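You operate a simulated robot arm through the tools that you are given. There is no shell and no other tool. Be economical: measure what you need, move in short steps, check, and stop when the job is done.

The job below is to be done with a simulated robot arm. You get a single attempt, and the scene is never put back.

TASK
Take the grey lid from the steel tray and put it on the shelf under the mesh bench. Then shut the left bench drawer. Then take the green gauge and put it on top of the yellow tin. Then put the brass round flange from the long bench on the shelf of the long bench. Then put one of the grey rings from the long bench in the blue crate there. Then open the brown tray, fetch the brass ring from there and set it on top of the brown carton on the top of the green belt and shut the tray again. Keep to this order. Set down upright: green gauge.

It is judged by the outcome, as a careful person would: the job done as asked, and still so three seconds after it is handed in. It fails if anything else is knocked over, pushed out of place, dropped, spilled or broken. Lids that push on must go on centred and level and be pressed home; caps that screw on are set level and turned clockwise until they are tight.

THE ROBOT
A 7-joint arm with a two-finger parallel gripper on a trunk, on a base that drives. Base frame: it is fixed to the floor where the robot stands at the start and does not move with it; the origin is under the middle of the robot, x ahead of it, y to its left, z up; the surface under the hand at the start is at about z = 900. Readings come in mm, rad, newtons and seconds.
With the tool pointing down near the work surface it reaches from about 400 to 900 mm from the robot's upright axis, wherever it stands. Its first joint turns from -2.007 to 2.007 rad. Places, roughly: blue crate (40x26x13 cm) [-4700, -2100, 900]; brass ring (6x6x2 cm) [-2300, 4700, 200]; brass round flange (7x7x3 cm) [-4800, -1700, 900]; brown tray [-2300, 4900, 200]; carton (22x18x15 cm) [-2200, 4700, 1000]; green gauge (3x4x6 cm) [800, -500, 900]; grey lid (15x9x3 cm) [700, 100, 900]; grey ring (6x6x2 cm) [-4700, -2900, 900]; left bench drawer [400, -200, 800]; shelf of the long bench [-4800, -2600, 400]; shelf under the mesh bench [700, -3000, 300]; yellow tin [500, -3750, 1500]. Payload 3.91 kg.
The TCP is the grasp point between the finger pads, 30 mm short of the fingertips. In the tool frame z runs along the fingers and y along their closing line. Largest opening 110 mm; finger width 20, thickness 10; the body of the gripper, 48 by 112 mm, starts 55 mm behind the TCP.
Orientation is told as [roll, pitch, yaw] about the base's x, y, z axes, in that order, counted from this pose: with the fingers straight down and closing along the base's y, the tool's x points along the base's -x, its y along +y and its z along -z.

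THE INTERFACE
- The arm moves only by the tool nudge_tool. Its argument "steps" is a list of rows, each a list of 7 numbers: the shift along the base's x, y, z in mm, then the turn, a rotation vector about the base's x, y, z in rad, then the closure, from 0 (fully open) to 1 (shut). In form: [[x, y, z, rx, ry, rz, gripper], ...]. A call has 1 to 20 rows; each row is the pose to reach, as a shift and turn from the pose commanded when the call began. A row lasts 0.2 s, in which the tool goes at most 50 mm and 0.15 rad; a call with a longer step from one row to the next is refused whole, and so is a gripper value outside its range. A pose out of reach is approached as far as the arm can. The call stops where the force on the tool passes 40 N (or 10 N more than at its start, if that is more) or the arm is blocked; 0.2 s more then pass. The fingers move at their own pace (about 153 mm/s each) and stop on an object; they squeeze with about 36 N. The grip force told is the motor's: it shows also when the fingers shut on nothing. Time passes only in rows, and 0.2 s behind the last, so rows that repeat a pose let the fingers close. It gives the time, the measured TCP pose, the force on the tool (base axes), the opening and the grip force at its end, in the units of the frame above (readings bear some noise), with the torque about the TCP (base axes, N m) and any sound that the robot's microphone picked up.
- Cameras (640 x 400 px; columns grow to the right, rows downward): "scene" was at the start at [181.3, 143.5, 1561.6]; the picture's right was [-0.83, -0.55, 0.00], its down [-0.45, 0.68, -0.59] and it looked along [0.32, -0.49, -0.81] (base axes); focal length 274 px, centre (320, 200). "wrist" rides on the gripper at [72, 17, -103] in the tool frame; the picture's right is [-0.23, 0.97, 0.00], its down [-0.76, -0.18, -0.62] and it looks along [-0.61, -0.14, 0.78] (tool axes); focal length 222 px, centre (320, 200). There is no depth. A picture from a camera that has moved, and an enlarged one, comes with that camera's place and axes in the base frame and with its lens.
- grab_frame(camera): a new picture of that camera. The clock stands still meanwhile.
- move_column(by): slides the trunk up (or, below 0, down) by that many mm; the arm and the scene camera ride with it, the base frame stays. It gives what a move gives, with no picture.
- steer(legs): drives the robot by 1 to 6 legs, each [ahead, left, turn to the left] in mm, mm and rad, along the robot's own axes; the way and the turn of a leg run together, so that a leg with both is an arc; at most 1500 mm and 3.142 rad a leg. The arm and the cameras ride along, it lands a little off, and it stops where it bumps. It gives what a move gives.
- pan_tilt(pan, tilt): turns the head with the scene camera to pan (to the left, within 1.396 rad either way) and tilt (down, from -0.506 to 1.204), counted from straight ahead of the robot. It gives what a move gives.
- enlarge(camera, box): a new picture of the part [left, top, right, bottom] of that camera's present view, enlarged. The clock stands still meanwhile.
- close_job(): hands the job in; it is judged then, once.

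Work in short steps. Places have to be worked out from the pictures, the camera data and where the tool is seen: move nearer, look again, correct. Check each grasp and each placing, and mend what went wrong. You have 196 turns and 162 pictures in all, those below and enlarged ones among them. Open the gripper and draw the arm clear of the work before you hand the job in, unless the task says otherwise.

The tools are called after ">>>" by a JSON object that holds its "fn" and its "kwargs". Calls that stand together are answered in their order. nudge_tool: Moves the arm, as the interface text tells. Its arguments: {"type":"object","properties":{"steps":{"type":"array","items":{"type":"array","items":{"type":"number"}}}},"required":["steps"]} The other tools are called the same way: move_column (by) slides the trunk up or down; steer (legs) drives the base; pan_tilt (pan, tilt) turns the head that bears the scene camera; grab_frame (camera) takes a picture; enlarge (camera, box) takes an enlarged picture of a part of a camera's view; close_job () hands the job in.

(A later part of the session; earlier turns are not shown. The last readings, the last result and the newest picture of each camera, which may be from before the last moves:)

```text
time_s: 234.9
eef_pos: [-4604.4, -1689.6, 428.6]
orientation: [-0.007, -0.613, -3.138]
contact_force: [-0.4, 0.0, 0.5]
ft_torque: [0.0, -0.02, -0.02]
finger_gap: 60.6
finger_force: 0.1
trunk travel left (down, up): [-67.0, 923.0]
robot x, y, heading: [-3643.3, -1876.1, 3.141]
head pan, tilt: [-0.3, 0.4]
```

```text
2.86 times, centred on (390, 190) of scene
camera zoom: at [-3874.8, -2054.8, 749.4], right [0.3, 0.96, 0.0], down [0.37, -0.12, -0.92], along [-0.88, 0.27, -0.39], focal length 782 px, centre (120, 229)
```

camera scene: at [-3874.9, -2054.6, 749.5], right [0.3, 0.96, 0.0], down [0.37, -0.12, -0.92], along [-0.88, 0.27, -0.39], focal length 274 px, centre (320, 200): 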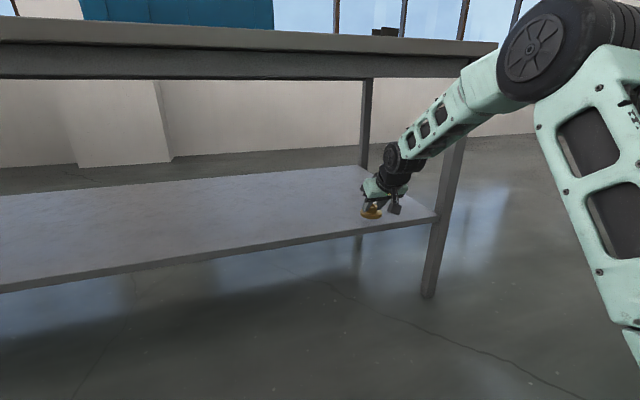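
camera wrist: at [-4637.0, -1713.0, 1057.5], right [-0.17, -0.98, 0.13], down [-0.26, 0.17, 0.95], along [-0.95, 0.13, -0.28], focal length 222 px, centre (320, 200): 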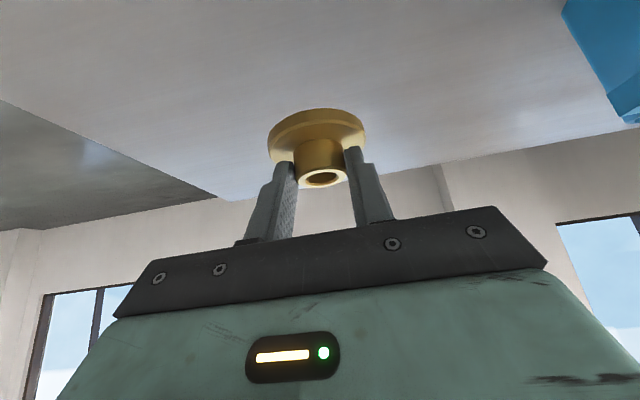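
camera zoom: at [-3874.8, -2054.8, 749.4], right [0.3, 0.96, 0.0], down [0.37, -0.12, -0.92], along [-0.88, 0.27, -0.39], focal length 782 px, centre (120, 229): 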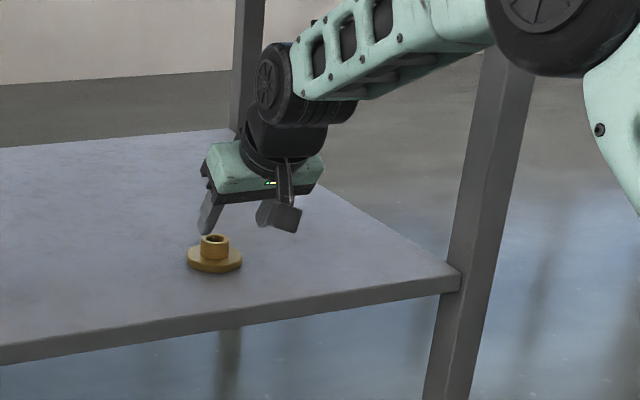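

Flange is on the shelf. Back out and raise the trunk, moving toward the rings.

>>> {"fn": "steer", "kwargs": {"legs": [[-420, 0, 0]]}}

>>> {"fn": "move_column", "kwargs": {"by": 400}}

>>> {"fn": "move_column", "kwargs": {"by": 400}}

>>> {"fn": "nudge_tool", "kwargs": {"steps": [[30, 0, 20, 0, -0.1, 0, 0.2], [60, 0, 20, 0, -0.2, 0, 0], [95, 0, 20, 0, -0.3, 0, 0], [130, 0, 20, 0, -0.4, 0, 0], [165, 0, 20, 0, -0.5, 0, 0], [200, 0, 20, 0, -0.613, 0, 0], [240, 0, 20, 0, -0.613, 0, 0], [280, 0, 20, 0, -0.613, 0, 0], [300, 0, 20, 0, -0.613, 0, 0]]}}

```text
time_s: 237.5
eef_pos: [-4186.4, -1688.5, 429.6]
orientation: [-0.007, -0.616, -3.14]
contact_force: [0.8, -0.8, -0.7]
ft_torque: [0.01, 0.01, 0.0]
finger_gap: 60.6
finger_force: 0.0
trunk travel left (down, up): [-67.0, 923.0]
robot x, y, heading: [-3226.4, -1878.1, 3.141]
head pan, tilt: [-0.3, 0.4]
```

```text
time_s: 241.3
eef_pos: [-4186.3, -1688.6, 830.5]
orientation: [-0.007, -0.615, -3.139]
contact_force: [0.2, 0.1, 0.0]
ft_torque: [0.02, 0.01, -0.02]
finger_gap: 60.6
finger_force: 0.0
trunk travel left (down, up): [-467.0, 523.0]
robot x, y, heading: [-3226.0, -1875.9, 3.142]
head pan, tilt: [-0.3, 0.4]
```

```text
time_s: 245.2
eef_pos: [-4186.8, -1689.5, 1230.8]
orientation: [-0.008, -0.615, -3.139]
contact_force: [0.6, -0.3, -0.1]
ft_torque: [0.0, -0.02, 0.0]
finger_gap: 60.3
finger_force: 0.1
trunk travel left (down, up): [-867.0, 123.0]
robot x, y, heading: [-3223.8, -1879.3, 3.145]
head pan, tilt: [-0.3, 0.4]
```

```text
time_s: 247.2
eef_pos: [-3886.3, -1688.7, 1250.6]
orientation: [-0.005, -0.002, -3.138]
contact_force: [0.0, 0.4, 0.0]
ft_torque: [0.0, -0.02, -0.02]
finger_gap: 110.0
finger_force: 0.0
trunk travel left (down, up): [-867.0, 123.0]
robot x, y, heading: [-3226.8, -1874.1, 3.14]
head pan, tilt: [-0.3, 0.4]
```

Drive to between crate and rings.

>>> {"fn": "steer", "kwargs": {"legs": [[0, 455, 0], [710, 0, 0]]}}

>>> {"fn": "pan_tilt", "kwargs": {"pan": 0.0, "tilt": 0.8}}

>>> {"fn": "grab_frame", "kwargs": {"camera": "scene"}}

```text
time_s: 253.4
eef_pos: [-4600.3, -2149.6, 1251.0]
orientation: [-0.006, -0.004, -3.129]
contact_force: [-0.1, -0.2, 1.1]
ft_torque: [0.01, 0.02, 0.0]
finger_gap: 110.2
finger_force: 0.1
trunk travel left (down, up): [-867.0, 123.0]
robot x, y, heading: [-3937.2, -2329.3, -3.133]
head pan, tilt: [-0.3, 0.4]
```

```text
time_s: 254.3
eef_pos: [-4600.2, -2149.9, 1250.8]
orientation: [-0.006, -0.003, -3.128]
contact_force: [0.4, -0.6, 0.2]
ft_torque: [0.01, -0.01, -0.01]
finger_gap: 110.0
finger_force: 0.1
trunk travel left (down, up): [-867.0, 123.0]
robot x, y, heading: [-3935.1, -2334.8, -3.13]
head pan, tilt: [0.0, 0.799]
```

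```text
63 pictures are left
camera scene: at [-4158.1, -2540.1, 1514.5], right [-0.01, 1.0, 0.0], down [0.72, 0.01, -0.7], along [-0.7, -0.01, -0.72], focal length 274 px, centre (320, 200)
```

scene: 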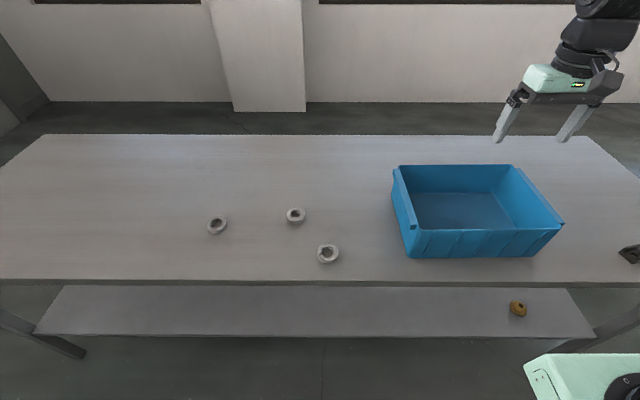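

Ring C at ≈(-4581,-2527). Move above it.

>>> {"fn": "nudge_tool", "kwargs": {"steps": [[2, -38, -29, 0, 0, 0, 0], [4, -76, -58, 0, 0, 0, 0], [6, -114, -87, 0, 0, 0, 0], [8, -152, -116, 0, 0, 0, 0], [10, -190, -145, 0, 0, 0, 0], [12, -228, -174, 0, 0, 0, 0], [14, -266, -203, 0, 0, 0, 0], [16, -304, -232, 0, 0, 0, 0], [18, -342, -261, 0, 0, 0, 0], [19, -377, -285, 0, 0, 0, 0]]}}

>>> {"fn": "grab_frame", "kwargs": {"camera": "wrist"}}

>>> {"fn": "enlarge", "kwargs": {"camera": "scene", "box": [260, 190, 400, 290]}}

```text
time_s: 256.5
eef_pos: [-4582.1, -2526.1, 965.7]
orientation: [-0.006, -0.005, -3.132]
contact_force: [-1.1, 0.6, 0.3]
ft_torque: [0.01, 0.01, 0.01]
finger_gap: 110.1
finger_force: 0.0
trunk travel left (down, up): [-867.0, 123.0]
robot x, y, heading: [-3935.0, -2334.7, -3.13]
head pan, tilt: [0.0, 0.799]
```

```text
62 pictures are left
camera wrist: at [-4510.4, -2541.5, 1068.5], right [-0.22, -0.98, 0.0], down [-0.76, 0.17, 0.63], along [-0.61, 0.14, -0.78], focal length 222 px, centre (320, 200)
```

wrist: 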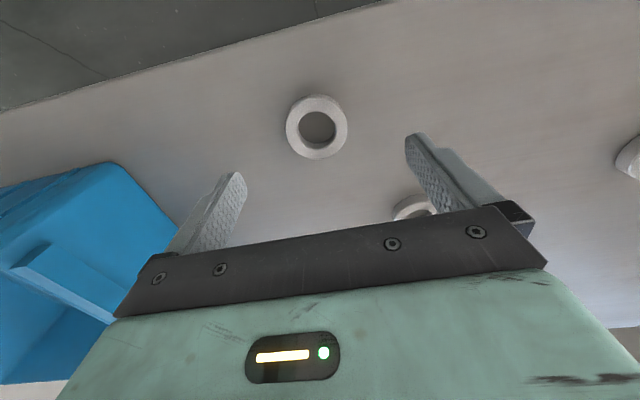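

```text
4.00 times, centred on (330, 240) of scene
camera zoom: at [-4158.0, -2539.6, 1514.6], right [-0.01, 1.0, 0.0], down [0.72, 0.01, -0.7], along [-0.7, -0.01, -0.72], focal length 1094 px, centre (280, 40)
```

zoom: 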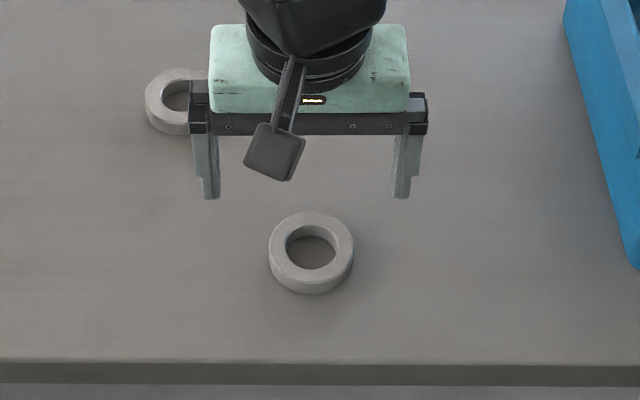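

Centre ≈(-4584,-2523). Descend and grip across the ring.

>>> {"fn": "nudge_tool", "kwargs": {"steps": [[-2, 3, -35, 0, 0, 0, 0.1], [-2, 3, -60, 0, 0, 0, 0.2], [-2, 3, -72, 0, 0, 0, 0.2], [-2, 3, -80, 0, 0, 0, 0.2], [-2, 3, -80, 0, 0, 0, 0.6], [-2, 3, -80, 0, 0, 0, 1], [-2, 3, -80, 0, 0, 0, 1]]}}

>>> {"fn": "nudge_tool", "kwargs": {"steps": [[0, 0, 10, 0, 0, 0, 1], [0, 0, 40, 0, 0, 0, 1], [0, 0, 80, 0, 0, 0, 1], [0, 0, 125, 0, 0, 0, 1], [0, 0, 165, 0, 0, 0, 1]]}}

>>> {"fn": "grab_frame", "kwargs": {"camera": "wrist"}}

```text
time_s: 258.1
eef_pos: [-4582.5, -2524.1, 884.2]
orientation: [-0.005, -0.003, -3.128]
contact_force: [0.7, -0.5, -0.1]
ft_torque: [0.04, 0.02, -0.02]
finger_gap: 58.7
finger_force: 35.8
trunk travel left (down, up): [-867.0, 123.0]
robot x, y, heading: [-3935.6, -2329.9, -3.138]
head pan, tilt: [0.0, 0.799]
```

```text
time_s: 259.3
eef_pos: [-4583.4, -2523.6, 1050.9]
orientation: [-0.006, -0.005, -3.129]
contact_force: [-0.9, 1.1, -1.0]
ft_torque: [0.01, -0.04, 0.03]
finger_gap: 58.4
finger_force: 36.2
trunk travel left (down, up): [-867.0, 123.0]
robot x, y, heading: [-3932.1, -2333.5, -3.135]
head pan, tilt: [0.0, 0.799]
```

```text
60 pictures are left
camera wrist: at [-4511.8, -2539.5, 1152.7], right [-0.22, -0.98, -0.01], down [-0.76, 0.17, 0.63], along [-0.61, 0.14, -0.78], focal length 222 px, centre (320, 200)
```

wrist: 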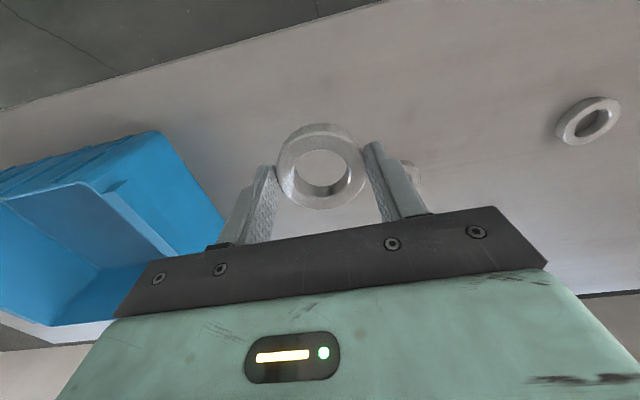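

Ring held. Carry it over the crate centre.

>>> {"fn": "nudge_tool", "kwargs": {"steps": [[0, 0, 40, 0, 0, 0, 1], [-10, 35, 65, 0, 0, 0, 1], [-25, 75, 70, 0, 0, 0, 1], [-40, 115, 70, 0, 0, 0, 1], [-55, 155, 70, 0, 0, 0, 1], [-70, 195, 70, 0, 0, 0, 1], [-85, 235, 70, 0, 0, 0, 1], [-100, 275, 70, 0, 0, 0, 1], [-110, 315, 70, 0, 0, 0, 1], [-120, 355, 70, 0, 0, 0, 1], [-128, 395, 70, 0, 0, 0, 1]]}}

>>> {"fn": "grab_frame", "kwargs": {"camera": "wrist"}}

>>> {"fn": "grab_frame", "kwargs": {"camera": "scene"}}

```text
time_s: 261.7
eef_pos: [-4710.4, -2129.2, 1121.8]
orientation: [-0.005, -0.004, -3.129]
contact_force: [0.8, 0.0, -0.9]
ft_torque: [0.03, 0.03, 0.0]
finger_gap: 58.2
finger_force: 35.7
trunk travel left (down, up): [-867.0, 123.0]
robot x, y, heading: [-3937.4, -2336.2, -3.135]
head pan, tilt: [0.0, 0.799]
```

```text
59 pictures are left
camera wrist: at [-4639.1, -2144.5, 1223.2], right [-0.21, -0.98, 0.0], down [-0.76, 0.16, 0.63], along [-0.61, 0.14, -0.78], focal length 222 px, centre (320, 200)
```

wrist: 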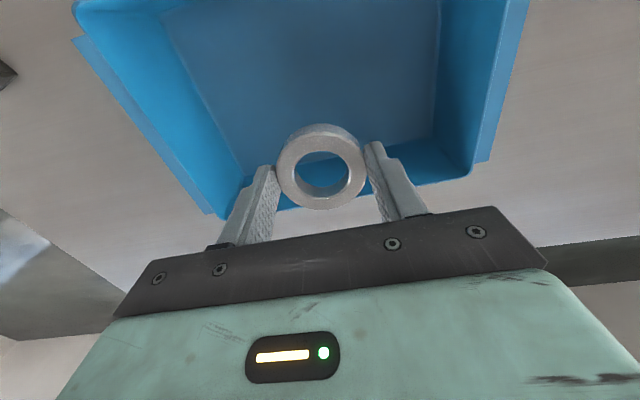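

```text
58 pictures are left
camera scene: at [-4158.0, -2540.8, 1514.4], right [-0.01, 1.0, 0.0], down [0.72, 0.01, -0.7], along [-0.7, -0.01, -0.72], focal length 274 px, centre (320, 200)
```

scene: 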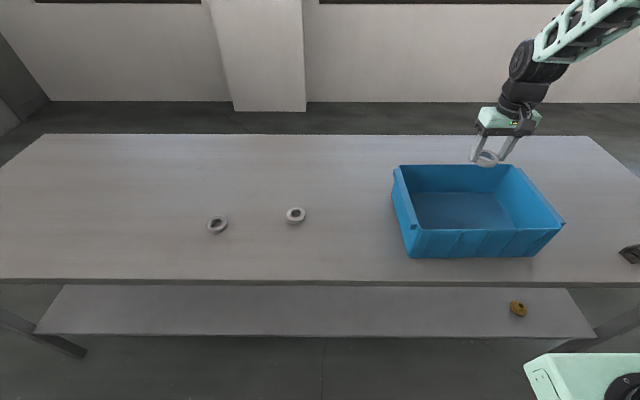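

Centred over the crate. Lower the ring to the crate floor.

>>> {"fn": "nudge_tool", "kwargs": {"steps": [[-4, 8, -45, 0, 0, 0, 1], [-6, 10, -90, 0, 0, 0, 1], [-6, 10, -135, 0, 0, 0, 1], [-6, 10, -175, 0, 0, 0, 1], [-6, 10, -205, 0, 0, 0, 1], [-6, 10, -218, 0, 0, 0, 1]]}}

>>> {"fn": "nudge_tool", "kwargs": {"steps": [[0, 0, -3, 0, 0, 0, 1], [0, 0, -6, 0, 0, 0, 1], [0, 0, -9, 0, 0, 0, 1]]}}

```text
time_s: 263.1
eef_pos: [-4717.3, -2120.2, 902.6]
orientation: [-0.005, -0.005, -3.13]
contact_force: [-0.3, -0.5, -1.2]
ft_torque: [0.02, 0.0, -0.02]
finger_gap: 58.2
finger_force: 36.2
trunk travel left (down, up): [-867.0, 123.0]
robot x, y, heading: [-3937.3, -2335.2, -3.132]
head pan, tilt: [0.0, 0.799]
```

```text
time_s: 263.9
eef_pos: [-4717.0, -2119.4, 894.3]
orientation: [-0.006, -0.004, -3.13]
contact_force: [-0.2, 0.2, -1.2]
ft_torque: [0.0, 0.01, -0.05]
finger_gap: 58.5
finger_force: 35.6
trunk travel left (down, up): [-867.0, 123.0]
robot x, y, heading: [-3938.1, -2331.1, -3.131]
head pan, tilt: [0.0, 0.799]
```

>>> {"fn": "nudge_tool", "kwargs": {"steps": [[0, 0, -2, 0, 0, 0, 1], [0, 0, -4, 0, 0, 0, 1], [0, 0, -5, 0, 0, 0, 1]]}}

```text
time_s: 264.7
eef_pos: [-4717.5, -2119.5, 890.1]
orientation: [-0.006, -0.005, -3.128]
contact_force: [5.7, -1.2, 20.1]
ft_torque: [-0.14, -0.14, 0.18]
finger_gap: 58.1
finger_force: 35.8
trunk travel left (down, up): [-867.0, 123.0]
robot x, y, heading: [-3937.6, -2333.9, -3.13]
head pan, tilt: [0.0, 0.799]
```

Floor contact (20 N). Ease, release and rise.

>>> {"fn": "nudge_tool", "kwargs": {"steps": [[0, 0, 1, 0, 0, 0, 1], [0, 0, 1, 0, 0, 0, 0.4], [0, 0, 1, 0, 0, 0, 0.3], [0, 0, 1, 0, 0, 0, 0.3], [0, 0, 30, 0, 0, 0, 0.3], [0, 0, 75, 0, 0, 0, 0.3], [0, 0, 120, 0, 0, 0, 0.3], [0, 0, 165, 0, 0, 0, 0.3], [0, 0, 210, 0, 0, 0, 0.3], [0, 0, 255, 0, 0, 0, 0.3], [0, 0, 300, 0, 0, 0, 0.3], [20, 0, 340, 0, 0, 0, 0.3]]}}

>>> {"fn": "enlarge", "kwargs": {"camera": "scene", "box": [360, 130, 600, 280]}}

```text
time_s: 267.3
eef_pos: [-4697.0, -2120.2, 1230.0]
orientation: [-0.006, -0.002, -3.13]
contact_force: [-0.7, -0.6, 1.5]
ft_torque: [-0.02, -0.01, 0.0]
finger_gap: 77.0
finger_force: 0.0
trunk travel left (down, up): [-867.0, 123.0]
robot x, y, heading: [-3935.9, -2334.5, -3.131]
head pan, tilt: [0.0, 0.799]
```

```text
2.67 times, centred on (480, 205) of scene
camera zoom: at [-4158.7, -2540.1, 1514.3], right [-0.01, 1.0, 0.0], down [0.72, 0.01, -0.7], along [-0.7, -0.01, -0.72], focal length 729 px, centre (-107, 187)
```

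zoom: 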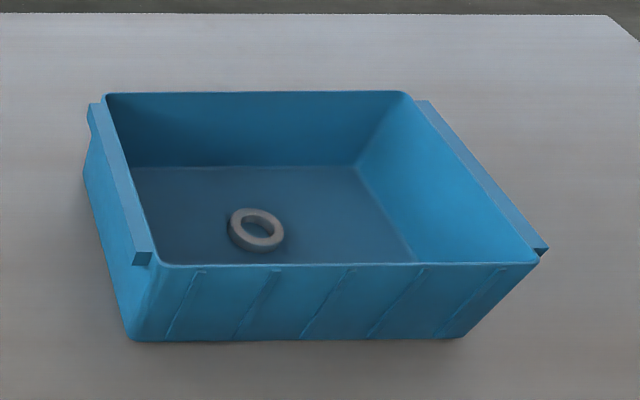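

Ring is in the crate. Now back off, turn toward +y and look for the route to the green belt.

>>> {"fn": "steer", "kwargs": {"legs": [[-450, 0, 0], [0, 0, -1.571]]}}

>>> {"fn": "pan_tilt", "kwargs": {"pan": 0.0, "tilt": 0.2}}

>>> {"fn": "grab_frame", "kwargs": {"camera": "scene"}}

```text
time_s: 273.8
eef_pos: [-3263.9, -1570.6, 1229.3]
orientation: [-0.006, -0.002, 1.573]
contact_force: [0.0, 0.4, -0.5]
ft_torque: [0.01, -0.02, -0.02]
finger_gap: 76.8
finger_force: 0.1
trunk travel left (down, up): [-867.0, 123.0]
robot x, y, heading: [-3482.1, -2325.3, 1.567]
head pan, tilt: [0.0, 0.799]
```

```text
time_s: 274.8
eef_pos: [-3262.8, -1570.5, 1229.4]
orientation: [-0.006, -0.006, 1.574]
contact_force: [-0.4, -0.3, 0.0]
ft_torque: [-0.01, -0.02, 0.02]
finger_gap: 77.1
finger_force: 0.0
trunk travel left (down, up): [-867.0, 123.0]
robot x, y, heading: [-3488.6, -2326.7, 1.569]
head pan, tilt: [0.0, 0.201]
```

```text
56 pictures are left
camera scene: at [-3690.6, -2093.6, 1568.0], right [1.0, 0.0, 0.0], down [0.0, -0.2, -0.98], along [0.0, 0.98, -0.2], focal length 274 px, centre (320, 200)
```

scene: 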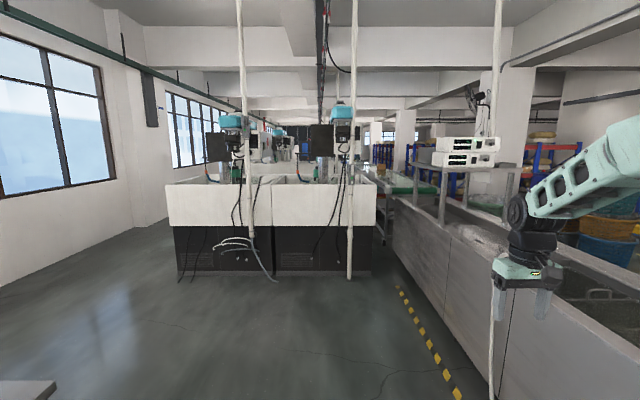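

Belt is best approached from the aisle at x≈-1150 (seen from the start). Drive back around the island to that aisle.

>>> {"fn": "steer", "kwargs": {"legs": [[-1500, 0, 0], [-110, 0, 0], [0, -1200, 0], [0, -1130, 0], [1500, 0, 0], [1500, 0, 0]]}}

>>> {"fn": "grab_frame", "kwargs": {"camera": "scene"}}

```text
time_s: 308.0
eef_pos: [-938.7, -217.2, 1228.6]
orientation: [-0.004, -0.004, 1.569]
contact_force: [-0.3, -0.1, 0.2]
ft_torque: [-0.01, -0.01, -0.01]
finger_gap: 76.8
finger_force: 0.0
trunk travel left (down, up): [-867.0, 123.0]
robot x, y, heading: [-1161.6, -976.2, 1.562]
head pan, tilt: [0.0, 0.201]
```

```text
55 pictures are left
camera scene: at [-1367.8, -738.8, 1568.1], right [1.0, -0.01, 0.0], down [0.0, -0.2, -0.98], along [0.01, 0.98, -0.2], focal length 274 px, centre (320, 200)
```

scene: 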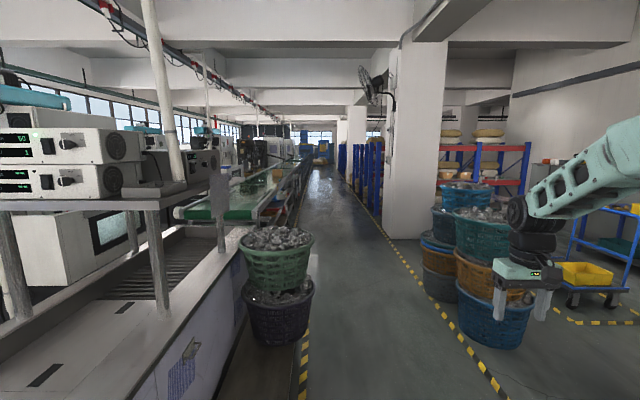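

Shift right 280 to pass the basket stack and go on along the aisle.

>>> {"fn": "steer", "kwargs": {"legs": [[0, -270, 0.008], [1500, 0, 0], [1500, 0, 0], [1400, 0, 0]]}}

>>> {"fn": "pan_tilt", "kwargs": {"pan": 0.7, "tilt": 0.4}}

>>> {"fn": "grab_frame", "kwargs": {"camera": "scene"}}

```text
time_s: 330.5
eef_pos: [-678.4, 4171.8, 1229.5]
orientation: [-0.005, -0.004, 1.571]
contact_force: [-1.2, 1.3, 0.3]
ft_torque: [-0.01, -0.01, 0.0]
finger_gap: 77.0
finger_force: 0.0
trunk travel left (down, up): [-867.0, 123.0]
robot x, y, heading: [-900.5, 3410.6, 1.566]
head pan, tilt: [0.0, 0.201]
```

```text
time_s: 331.6
eef_pos: [-678.3, 4172.9, 1229.7]
orientation: [-0.006, -0.004, 1.57]
contact_force: [-0.1, 1.0, 0.9]
ft_torque: [0.02, 0.03, 0.04]
finger_gap: 77.0
finger_force: 0.1
trunk travel left (down, up): [-867.0, 123.0]
robot x, y, heading: [-901.7, 3411.9, 1.57]
head pan, tilt: [0.7, 0.4]
```

```text
54 pictures are left
camera scene: at [-1166.2, 3627.1, 1549.6], right [0.77, 0.64, 0.0], down [0.25, -0.3, -0.92], along [-0.59, 0.71, -0.39], focal length 274 px, centre (320, 200)
```

scene: 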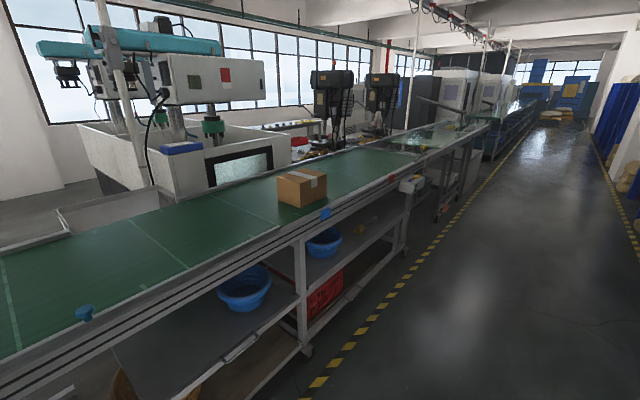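

Carton is at ≈(-2175,4665) on the belt. Drive level with it and turn to face the belt.

>>> {"fn": "steer", "kwargs": {"legs": [[1300, 0, 0], [0, 0, 1.571]]}}

>>> {"fn": "pan_tilt", "kwargs": {"pan": 0.0, "tilt": 0.7}}

>>> {"fn": "grab_frame", "kwargs": {"camera": "scene"}}

```text
time_s: 341.9
eef_pos: [-1650.9, 4952.9, 1229.4]
orientation: [-0.004, -0.002, 3.125]
contact_force: [-0.5, -0.1, 0.8]
ft_torque: [0.06, 0.0, 0.01]
finger_gap: 76.8
finger_force: 0.1
trunk travel left (down, up): [-867.0, 123.0]
robot x, y, heading: [-896.7, 4717.6, 3.121]
head pan, tilt: [0.7, 0.4]
```

```text
time_s: 343.0
eef_pos: [-1651.5, 4952.4, 1228.5]
orientation: [-0.005, -0.003, 3.125]
contact_force: [-0.2, 0.2, 0.0]
ft_torque: [0.03, -0.01, -0.01]
finger_gap: 77.1
finger_force: 0.0
trunk travel left (down, up): [-867.0, 123.0]
robot x, y, heading: [-896.9, 4720.7, 3.122]
head pan, tilt: [0.0, 0.7]
```

```text
53 pictures are left
camera scene: at [-1128.8, 4517.0, 1522.7], right [0.02, 1.0, 0.0], down [0.64, -0.01, -0.77], along [-0.77, 0.01, -0.64], focal length 274 px, centre (320, 200)
```

scene: 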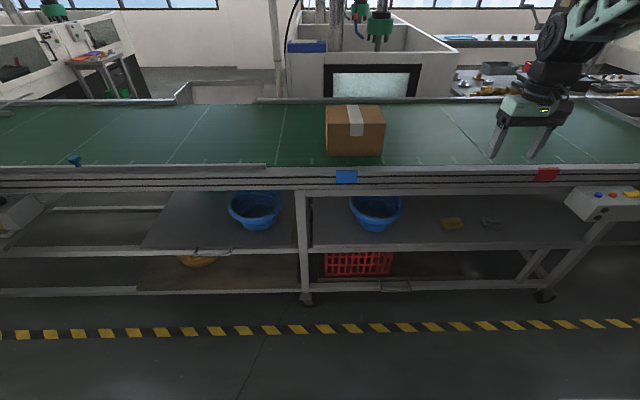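

Enlarge the lower part to find the brown tray.

>>> {"fn": "enlarge", "kwargs": {"camera": "scene", "box": [280, 170, 560, 310]}}

>>> {"fn": "enlarge", "kwargs": {"camera": "scene", "box": [300, 240, 460, 300]}}

```text
2.29 times, centred on (420, 240) of scene
camera zoom: at [-1128.8, 4517.0, 1522.7], right [0.02, 1.0, 0.0], down [0.64, -0.01, -0.77], along [-0.77, 0.01, -0.64], focal length 625 px, centre (91, 109)
```

zoom: 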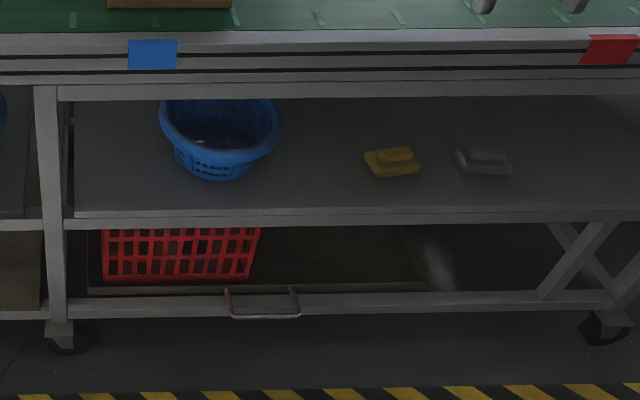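

```text
4.00 times, centred on (380, 270) of scene
camera zoom: at [-1128.8, 4517.0, 1522.7], right [0.02, 1.0, 0.0], down [0.64, -0.01, -0.77], along [-0.77, 0.01, -0.64], focal length 1094 px, centre (80, -80)
```

zoom: 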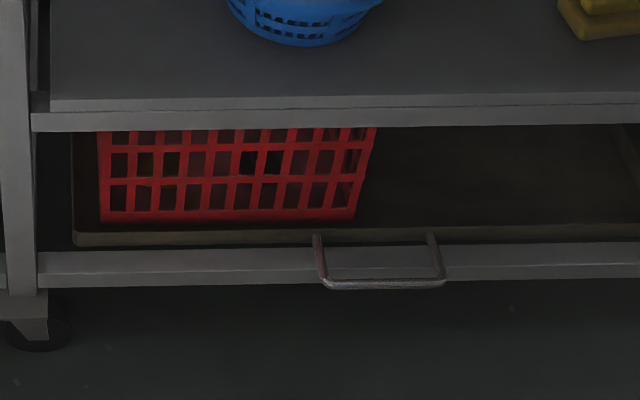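

The brown tray is a pull-out at z≈200 with a U-handle at ≈(-1945,4941,200), a red basket on it. I close the fingers, lean the hand slightly and lower the trunk to work there.

>>> {"fn": "nudge_tool", "kwargs": {"steps": [[0, 0, 0, 0, 0.1, 0, 1], [0, -4, 0, 0, 0.2, 0, 1], [0, -8, 0, 0, 0.3, 0, 1], [0, -12, 0, 0, 0.4, 0, 1]]}}

>>> {"fn": "move_column", "kwargs": {"by": -400}}

>>> {"fn": "move_column", "kwargs": {"by": -400}}

>>> {"fn": "pan_tilt", "kwargs": {"pan": -0.2, "tilt": 0.6}}

>>> {"fn": "grab_frame", "kwargs": {"camera": "scene"}}

>>> {"fn": "grab_frame", "kwargs": {"camera": "wrist"}}

```text
time_s: 344.0
eef_pos: [-1651.7, 4939.9, 1229.7]
orientation: [0.002, -0.404, 3.124]
contact_force: [0.5, 0.4, 1.2]
ft_torque: [0.0, -0.03, 0.01]
finger_gap: 0.0
finger_force: 36.3
trunk travel left (down, up): [-867.0, 123.0]
robot x, y, heading: [-895.1, 4717.4, 3.124]
head pan, tilt: [0.0, 0.7]
```

```text
time_s: 347.8
eef_pos: [-1651.5, 4941.0, 828.8]
orientation: [0.001, -0.404, 3.125]
contact_force: [-0.2, 1.2, 0.1]
ft_torque: [0.02, -0.02, 0.0]
finger_gap: 0.2
finger_force: 36.2
trunk travel left (down, up): [-467.0, 523.0]
robot x, y, heading: [-898.1, 4717.5, 3.121]
head pan, tilt: [0.0, 0.7]
```

```text
time_s: 351.7
eef_pos: [-1651.0, 4940.6, 430.4]
orientation: [0.004, -0.402, 3.125]
contact_force: [0.7, 0.0, 0.1]
ft_torque: [0.0, -0.03, 0.02]
finger_gap: 0.1
finger_force: 36.2
trunk travel left (down, up): [-67.0, 923.0]
robot x, y, heading: [-898.7, 4722.8, 3.122]
head pan, tilt: [0.0, 0.7]
```

```text
time_s: 352.4
eef_pos: [-1651.4, 4940.3, 429.9]
orientation: [0.001, -0.403, 3.123]
contact_force: [-0.7, 0.9, 0.5]
ft_torque: [-0.05, -0.02, 0.0]
finger_gap: 0.0
finger_force: 35.5
trunk travel left (down, up): [-67.0, 923.0]
robot x, y, heading: [-896.0, 4718.4, 3.123]
head pan, tilt: [-0.201, 0.6]
```

```text
50 pictures are left
camera scene: at [-1130.1, 4534.6, 731.3], right [0.22, 0.98, 0.0], down [0.55, -0.12, -0.82], along [-0.81, 0.18, -0.57], focal length 274 px, centre (320, 200)
```

scene: 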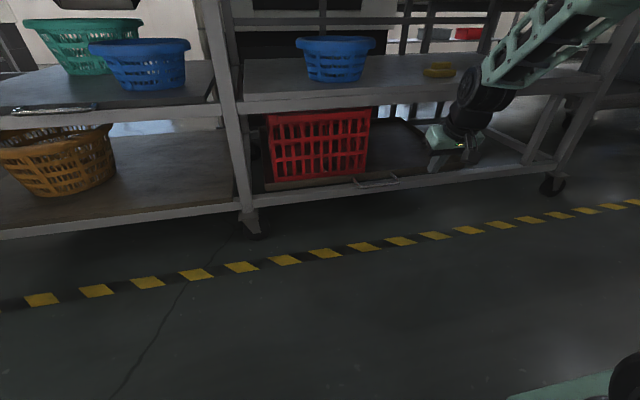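

```text
49 pictures are left
camera wrist: at [-1545.7, 4923.1, 495.4], right [-0.22, -0.97, 0.09], down [-0.45, 0.19, 0.87], along [-0.86, 0.15, -0.48], focal length 222 px, centre (320, 200)
```

wrist: 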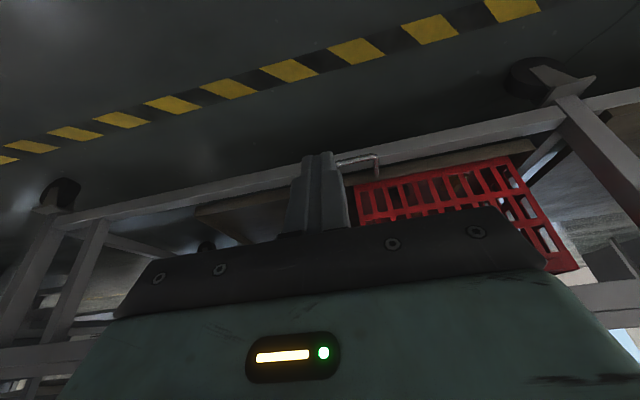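

Handle bar triangulated: y 4868–5016, x≈-1948, z≈195. Drive ahead 170 and bring the closed fingertips over and behind the bar.

>>> {"fn": "steer", "kwargs": {"legs": [[170, 0, 0.015]]}}

>>> {"fn": "nudge_tool", "kwargs": {"steps": [[0, 0, -40, 0, 0, 0, 1], [-20, 0, -80, 0, 0, 0, 1], [-40, 0, -115, 0, 0, 0, 1], [-60, 0, -130, 0, 0, 0, 1]]}}

>>> {"fn": "grab_frame", "kwargs": {"camera": "wrist"}}

```text
time_s: 353.9
eef_pos: [-1825.2, 4931.3, 429.1]
orientation: [0.001, -0.403, 3.143]
contact_force: [-0.4, 0.8, 0.4]
ft_torque: [0.0, 0.0, 0.03]
finger_gap: 0.1
finger_force: 36.3
trunk travel left (down, up): [-67.0, 923.0]
robot x, y, heading: [-1069.1, 4717.9, 3.138]
head pan, tilt: [-0.201, 0.6]
```

```text
time_s: 354.9
eef_pos: [-1885.8, 4932.3, 299.4]
orientation: [0.0, -0.404, 3.14]
contact_force: [-0.1, -0.3, 0.8]
ft_torque: [-0.01, 0.02, 0.02]
finger_gap: 0.0
finger_force: 36.0
trunk travel left (down, up): [-67.0, 923.0]
robot x, y, heading: [-1071.6, 4718.4, 3.137]
head pan, tilt: [-0.201, 0.6]
```

```text
48 pictures are left
camera wrist: at [-1780.0, 4915.8, 364.7], right [-0.21, -0.97, 0.09], down [-0.46, 0.18, 0.87], along [-0.86, 0.14, -0.48], focal length 222 px, centre (320, 200)
```

wrist: 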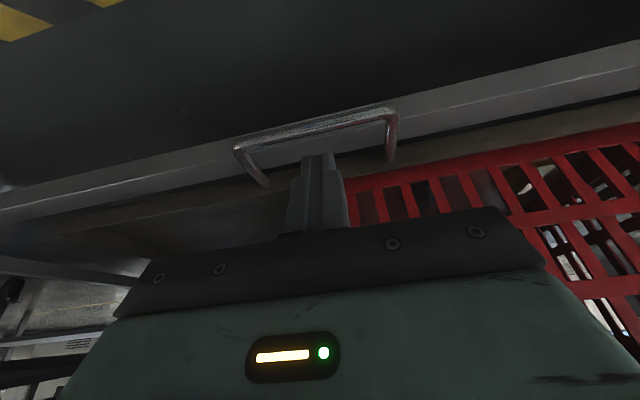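

Bar centre ≈(-1940,4940). Move over the gap and down behind the bar.

>>> {"fn": "nudge_tool", "kwargs": {"steps": [[-40, 4, 0, 0, 0, 0, 1], [-80, 8, 0, 0, 0, 0, 1], [-80, 8, -30, 0, 0, 0, 1], [-80, 8, -55, 0, 0, 0, 1], [-80, 8, -75, 0, 0, 0, 1], [-80, 8, -90, 0, 0, 0, 1], [-80, 8, -100, 0, 0, 0, 1]]}}

>>> {"fn": "grab_frame", "kwargs": {"camera": "wrist"}}

```text
time_s: 356.4
eef_pos: [-1967.2, 4939.3, 209.6]
orientation: [0.003, -0.406, 3.139]
contact_force: [12.4, -1.2, 17.7]
ft_torque: [-0.01, -0.36, 0.01]
finger_gap: 0.0
finger_force: 35.3
trunk travel left (down, up): [-67.0, 923.0]
robot x, y, heading: [-1066.4, 4718.8, 3.138]
head pan, tilt: [-0.201, 0.6]
stopped in row 7: the force on the tool passed its limit at 59 N (the readings are from after the stop); the commanded pose is now the measured one
```

```text
47 pictures are left
camera wrist: at [-1861.3, 4923.9, 274.8], right [-0.21, -0.97, 0.09], down [-0.45, 0.18, 0.87], along [-0.87, 0.14, -0.48], focal length 222 px, centre (320, 200)
```

wrist: 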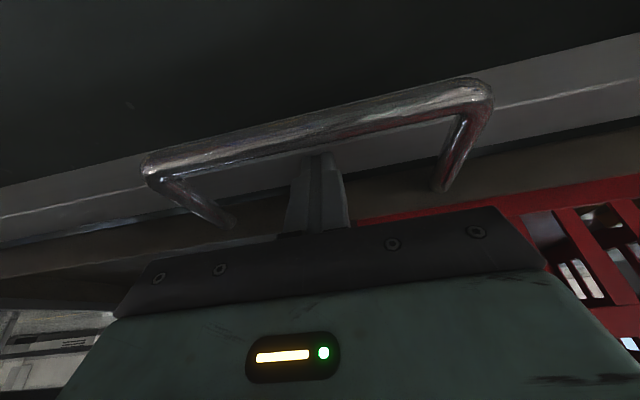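

Tip is hooked behind the bar (touching the rail below). Lift 3 mm and pull a little with the arm.

>>> {"fn": "nudge_tool", "kwargs": {"steps": [[0, 0, 3, 0, 0, 0, 1], [10, 0, 3, 0, 0, 0, 1], [20, 0, 3, 0, 0, 0, 1], [30, 0, 3, 0, 0, 0, 1], [45, 0, 3, 0, 0, 0, 1], [60, 0, 3, 0, 0, 0, 1]]}}

>>> {"fn": "grab_frame", "kwargs": {"camera": "wrist"}}

```text
time_s: 357.8
eef_pos: [-1904.8, 4940.6, 208.9]
orientation: [0.001, -0.404, 3.139]
contact_force: [0.3, -0.5, -0.3]
ft_torque: [-0.01, 0.0, -0.01]
finger_gap: 0.1
finger_force: 36.2
trunk travel left (down, up): [-67.0, 923.0]
robot x, y, heading: [-1064.9, 4718.6, 3.144]
head pan, tilt: [-0.201, 0.6]
```

```text
46 pictures are left
camera wrist: at [-1800.6, 4924.1, 275.2], right [-0.21, -0.97, 0.09], down [-0.46, 0.18, 0.87], along [-0.86, 0.14, -0.48], focal length 222 px, centre (320, 200)
```

wrist: 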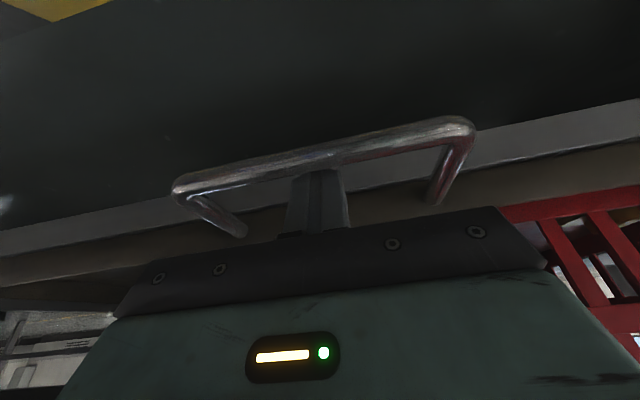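

The tray follows. Pull further by driving backward.

>>> {"fn": "steer", "kwargs": {"legs": [[-150, 0, 0]]}}

>>> {"fn": "grab_frame", "kwargs": {"camera": "scene"}}

```text
time_s: 359.2
eef_pos: [-1757.7, 4938.8, 210.1]
orientation: [0.002, -0.405, 3.14]
contact_force: [-0.2, 0.0, 0.1]
ft_torque: [-0.02, -0.03, -0.01]
finger_gap: 0.2
finger_force: 36.3
trunk travel left (down, up): [-67.0, 923.0]
robot x, y, heading: [-913.7, 4720.9, 3.137]
head pan, tilt: [-0.201, 0.6]
```

```text
45 pictures are left
camera scene: at [-1149.0, 4532.6, 731.3], right [0.2, 0.98, 0.0], down [0.55, -0.11, -0.83], along [-0.81, 0.17, -0.56], focal length 274 px, centre (320, 200)
```

scene: 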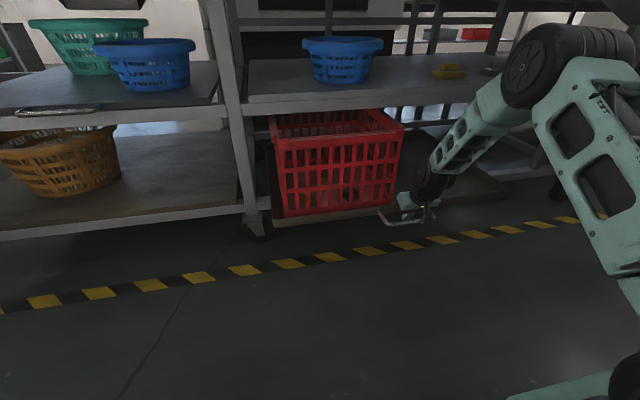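

Tray is coming out with the red basket. Pull more.

>>> {"fn": "steer", "kwargs": {"legs": [[-150, 0, 0]]}}

>>> {"fn": "grab_frame", "kwargs": {"camera": "scene"}}

```text
time_s: 360.6
eef_pos: [-1606.5, 4937.4, 209.7]
orientation: [0.002, -0.403, 3.138]
contact_force: [0.8, -0.7, -0.1]
ft_torque: [0.03, -0.02, 0.02]
finger_gap: 0.0
finger_force: 36.4
trunk travel left (down, up): [-67.0, 923.0]
robot x, y, heading: [-772.1, 4715.8, 3.143]
head pan, tilt: [-0.201, 0.6]
```

```text
44 pictures are left
camera scene: at [-999.6, 4532.1, 731.3], right [0.2, 0.98, 0.0], down [0.55, -0.12, -0.83], along [-0.81, 0.17, -0.56], focal length 274 px, centre (320, 200)
```

scene: 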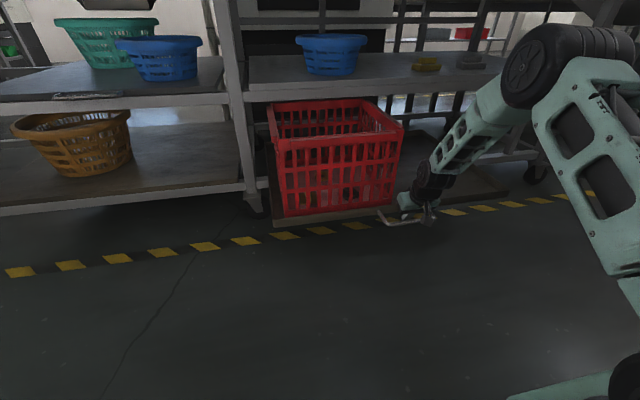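

About 360 mm out. Unhook upward and raise the trunk to look into the basket/tray.

>>> {"fn": "nudge_tool", "kwargs": {"steps": [[-5, 0, 20, 0, 0, 0, 1], [-5, 0, 60, 0, 0, 0, 1], [-5, 0, 100, 0, 0, 0, 1], [0, 0, 145, 0, 0, 0, 1]]}}

>>> {"fn": "move_column", "kwargs": {"by": 400}}

>>> {"fn": "pan_tilt", "kwargs": {"pan": -0.1, "tilt": 0.9}}

>>> {"fn": "grab_frame", "kwargs": {"camera": "scene"}}

```text
time_s: 361.6
eef_pos: [-1607.0, 4937.1, 353.6]
orientation: [0.001, -0.4, 3.139]
contact_force: [0.2, 0.3, -0.8]
ft_torque: [0.03, -0.03, 0.0]
finger_gap: 0.1
finger_force: 35.7
trunk travel left (down, up): [-67.0, 923.0]
robot x, y, heading: [-767.3, 4718.7, 3.135]
head pan, tilt: [-0.201, 0.6]
```

```text
time_s: 365.4
eef_pos: [-1608.1, 4939.8, 753.0]
orientation: [0.001, -0.404, 3.141]
contact_force: [0.1, 0.1, -0.4]
ft_torque: [0.01, 0.02, 0.02]
finger_gap: 0.1
finger_force: 36.1
trunk travel left (down, up): [-467.0, 523.0]
robot x, y, heading: [-768.5, 4719.7, 3.138]
head pan, tilt: [-0.201, 0.6]
```

```text
time_s: 366.2
eef_pos: [-1606.7, 4937.2, 753.5]
orientation: [0.002, -0.402, 3.139]
contact_force: [-0.2, 0.3, 0.4]
ft_torque: [-0.05, -0.02, 0.0]
finger_gap: 0.1
finger_force: 35.8
trunk travel left (down, up): [-467.0, 523.0]
robot x, y, heading: [-767.6, 4720.1, 3.137]
head pan, tilt: [-0.099, 0.901]
```

```text
43 pictures are left
camera scene: at [-988.2, 4522.0, 1106.6], right [0.1, 0.99, 0.0], down [0.78, -0.08, -0.62], along [-0.62, 0.06, -0.78], focal length 274 px, centre (320, 200)
```

scene: 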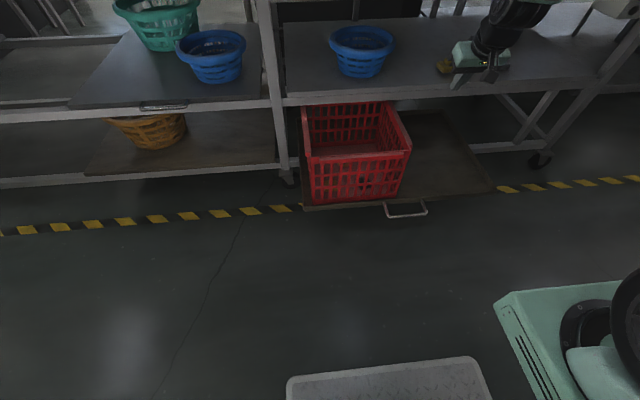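

>>> {"fn": "enlarge", "kwargs": {"camera": "scene", "box": [280, 80, 500, 220]}}

>>> {"fn": "move_column", "kwargs": {"by": 400}}

>>> {"fn": "enlarge", "kwargs": {"camera": "scene", "box": [270, 120, 490, 280]}}

```text
2.86 times, centred on (390, 150) of scene
camera zoom: at [-988.2, 4522.0, 1106.6], right [0.1, 0.99, 0.0], down [0.78, -0.08, -0.62], along [-0.62, 0.06, -0.78], focal length 782 px, centre (120, 343)
```

zoom: 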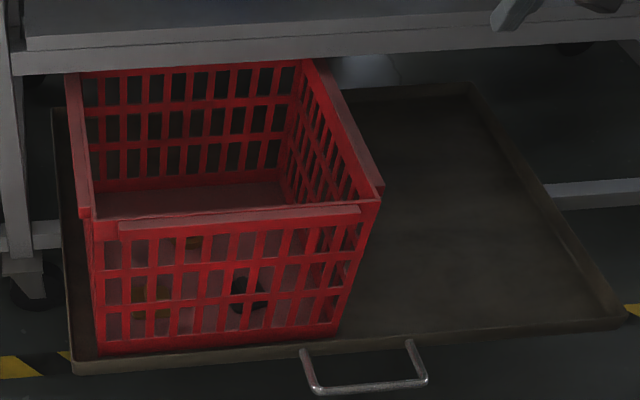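

```text
time_s: 370.0
eef_pos: [-1606.0, 4939.2, 1154.4]
orientation: [0.002, -0.403, 3.14]
contact_force: [0.0, -0.2, -0.1]
ft_torque: [0.0, 0.0, -0.03]
finger_gap: 0.2
finger_force: 35.6
trunk travel left (down, up): [-867.0, 123.0]
robot x, y, heading: [-771.7, 4719.6, 3.145]
head pan, tilt: [-0.099, 0.901]
```

```text
2.50 times, centred on (380, 200) of scene
camera zoom: at [-988.2, 4522.0, 1506.5], right [0.1, 0.99, 0.0], down [0.78, -0.08, -0.62], along [-0.62, 0.06, -0.78], focal length 684 px, centre (170, 200)
```

zoom: 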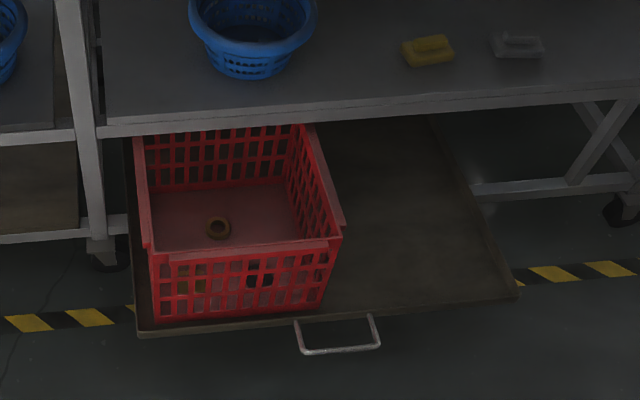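

The brass ring lies in the red basket at ≈(-1916,4723,~215); rim z≈440. I set a slight lean, open the fingers, and drive ahead over it.

>>> {"fn": "nudge_tool", "kwargs": {"steps": [[0, -40, 0, 0, -0.1, 0, 0.5], [0, -80, 0, 0, -0.15, 0, 0.2], [0, -120, 0, 0, -0.15, 0, 0.2], [0, -160, 0, 0, -0.15, 0, 0.2], [0, -200, 0, 0, -0.15, 0, 0.2], [10, -216, 0, 0, -0.15, 0, 0.2]]}}

>>> {"fn": "steer", "kwargs": {"legs": [[320, 0, 0]]}}

>>> {"fn": "grab_frame", "kwargs": {"camera": "wrist"}}

>>> {"fn": "grab_frame", "kwargs": {"camera": "scene"}}

```text
time_s: 371.4
eef_pos: [-1598.2, 4724.3, 1153.9]
orientation: [0.001, -0.254, 3.14]
contact_force: [-0.7, 0.0, 0.3]
ft_torque: [-0.02, -0.03, 0.02]
finger_gap: 88.1
finger_force: 0.0
trunk travel left (down, up): [-867.0, 123.0]
robot x, y, heading: [-771.7, 4719.1, 3.138]
head pan, tilt: [-0.099, 0.901]
```

```text
time_s: 373.6
eef_pos: [-1915.2, 4721.9, 1156.1]
orientation: [0.001, -0.254, -3.141]
contact_force: [-0.4, -0.1, 0.5]
ft_torque: [-0.02, -0.02, -0.01]
finger_gap: 88.0
finger_force: 0.1
trunk travel left (down, up): [-867.0, 123.0]
robot x, y, heading: [-1087.7, 4721.3, 3.138]
head pan, tilt: [-0.099, 0.901]
```

```text
40 pictures are left
camera wrist: at [-1820.8, 4706.2, 1236.5], right [-0.22, -0.97, 0.06], down [-0.58, 0.18, 0.79], along [-0.78, 0.14, -0.6], focal length 222 px, centre (320, 200)
```

wrist: 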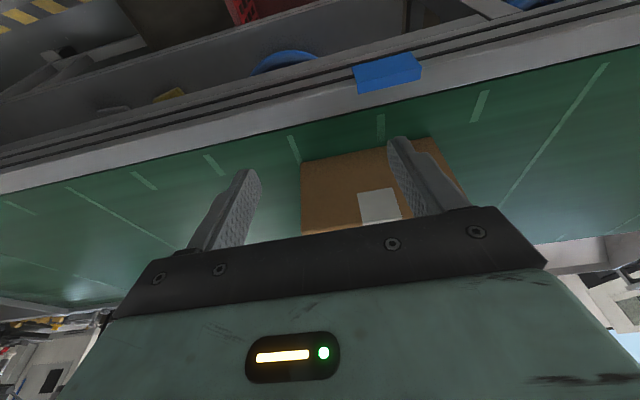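

```text
39 pictures are left
camera scene: at [-1305.9, 4522.4, 1506.6], right [0.1, 0.99, 0.0], down [0.78, -0.08, -0.62], along [-0.62, 0.06, -0.78], focal length 274 px, centre (320, 200)
```

scene: 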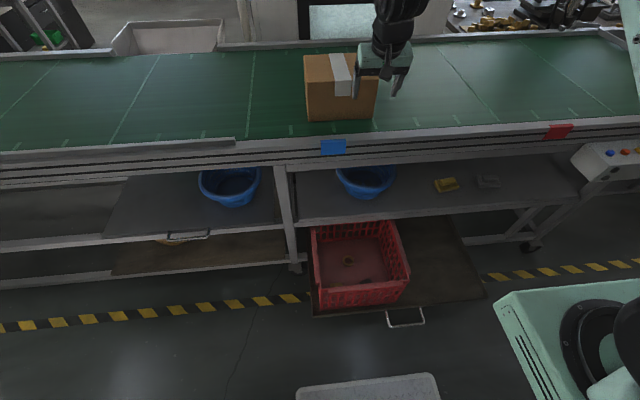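

Belt/shelf fronts are at x≈-1970, the hand at -1915 has ~45 mm clearance. Lower the trunk.

>>> {"fn": "move_column", "kwargs": {"by": -400}}

>>> {"fn": "move_column", "kwargs": {"by": -150}}

>>> {"fn": "grab_frame", "kwargs": {"camera": "wrist"}}

>>> {"fn": "grab_frame", "kwargs": {"camera": "scene"}}

```text
time_s: 377.4
eef_pos: [-1916.5, 4722.2, 754.8]
orientation: [0.001, -0.254, -3.141]
contact_force: [-0.3, -0.1, 0.6]
ft_torque: [0.0, 0.02, 0.0]
finger_gap: 87.9
finger_force: 0.1
trunk travel left (down, up): [-467.0, 523.0]
robot x, y, heading: [-1088.0, 4718.2, 3.139]
head pan, tilt: [-0.099, 0.901]
```

```text
time_s: 379.1
eef_pos: [-1915.5, 4721.8, 606.5]
orientation: [0.002, -0.253, -3.143]
contact_force: [0.0, 0.6, 0.3]
ft_torque: [0.02, 0.01, 0.03]
finger_gap: 88.1
finger_force: 0.0
trunk travel left (down, up): [-317.0, 673.0]
robot x, y, heading: [-1089.3, 4716.8, 3.139]
head pan, tilt: [-0.099, 0.901]
```

```text
38 pictures are left
camera wrist: at [-1820.9, 4706.2, 686.4], right [-0.22, -0.97, 0.06], down [-0.58, 0.18, 0.79], along [-0.78, 0.14, -0.6], focal length 222 px, centre (320, 200)
```

wrist: 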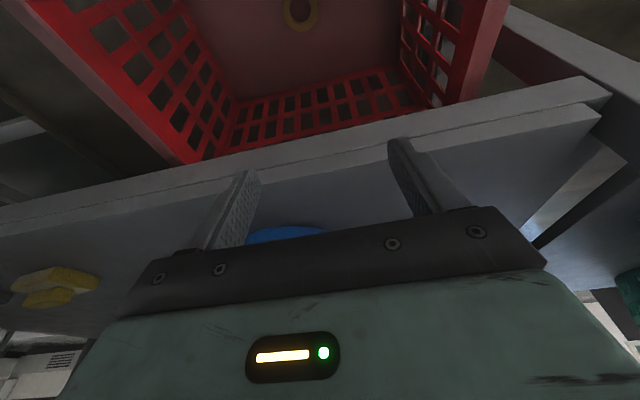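

```text
37 pictures are left
camera scene: at [-1306.0, 4522.4, 956.6], right [0.1, 0.99, 0.0], down [0.78, -0.08, -0.62], along [-0.62, 0.06, -0.78], focal length 274 px, centre (320, 200)
```

scene: 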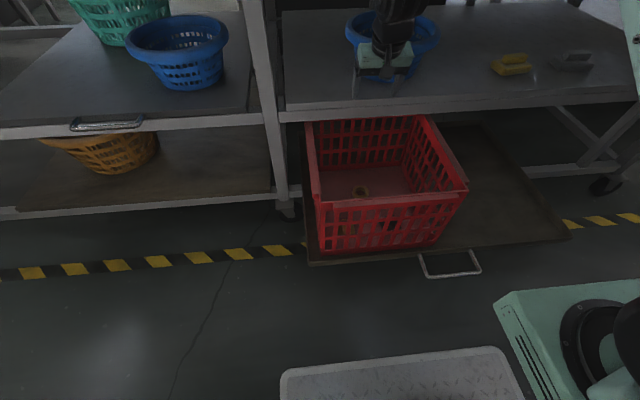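

Ring ≈(-1918,4729). Descend slightly nearer to the robot until below the shelf, then shift in and hover above the ring.

>>> {"fn": "nudge_tool", "kwargs": {"steps": [[25, 3, 0, 0, 0, 0, 0.2], [25, 6, -45, 0, 0, 0, 0.2], [25, 6, -90, 0, 0, 0, 0.2], [25, 6, -135, 0, 0, 0, 0.2], [25, 6, -180, 0, 0, 0, 0.2], [15, 6, -220, 0, 0, 0, 0.2], [3, 6, -260, 0, 0, 0, 0.2], [3, 6, -300, 0, 0, 0, 0.2]]}}

>>> {"fn": "grab_frame", "kwargs": {"camera": "wrist"}}

>>> {"fn": "grab_frame", "kwargs": {"camera": "scene"}}

```text
time_s: 380.9
eef_pos: [-1913.0, 4727.7, 303.2]
orientation: [0.001, -0.253, -3.138]
contact_force: [-0.8, 0.0, 0.0]
ft_torque: [0.0, 0.01, -0.01]
finger_gap: 87.9
finger_force: 0.0
trunk travel left (down, up): [-317.0, 673.0]
robot x, y, heading: [-1088.3, 4718.8, 3.139]
head pan, tilt: [-0.099, 0.901]
```

```text
36 pictures are left
camera wrist: at [-1818.5, 4712.0, 385.9], right [-0.22, -0.97, 0.06], down [-0.58, 0.18, 0.79], along [-0.78, 0.14, -0.6], focal length 222 px, centre (320, 200)
```

wrist: 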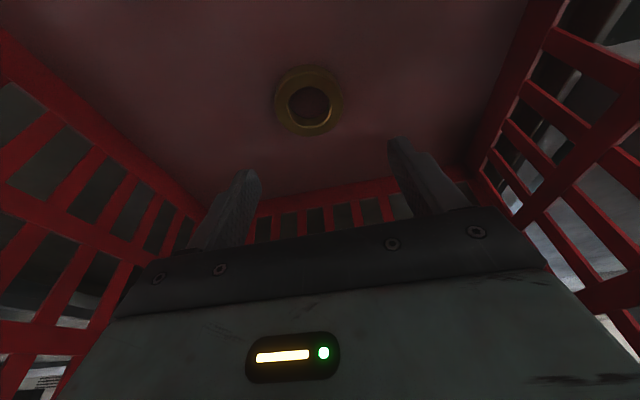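

```text
35 pictures are left
camera scene: at [-1305.9, 4522.4, 956.6], right [0.1, 0.99, 0.0], down [0.78, -0.08, -0.62], along [-0.62, 0.06, -0.78], focal length 274 px, centre (320, 200)
```

scene: 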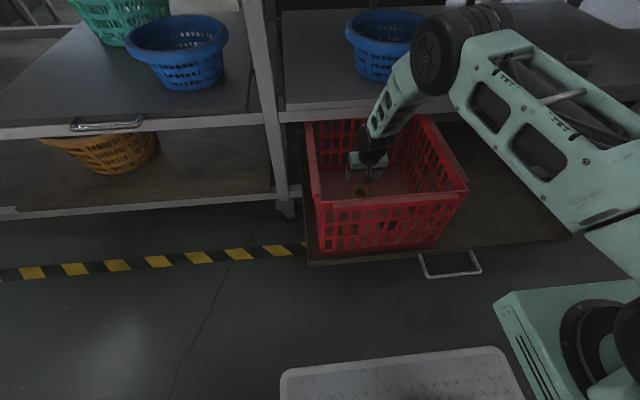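

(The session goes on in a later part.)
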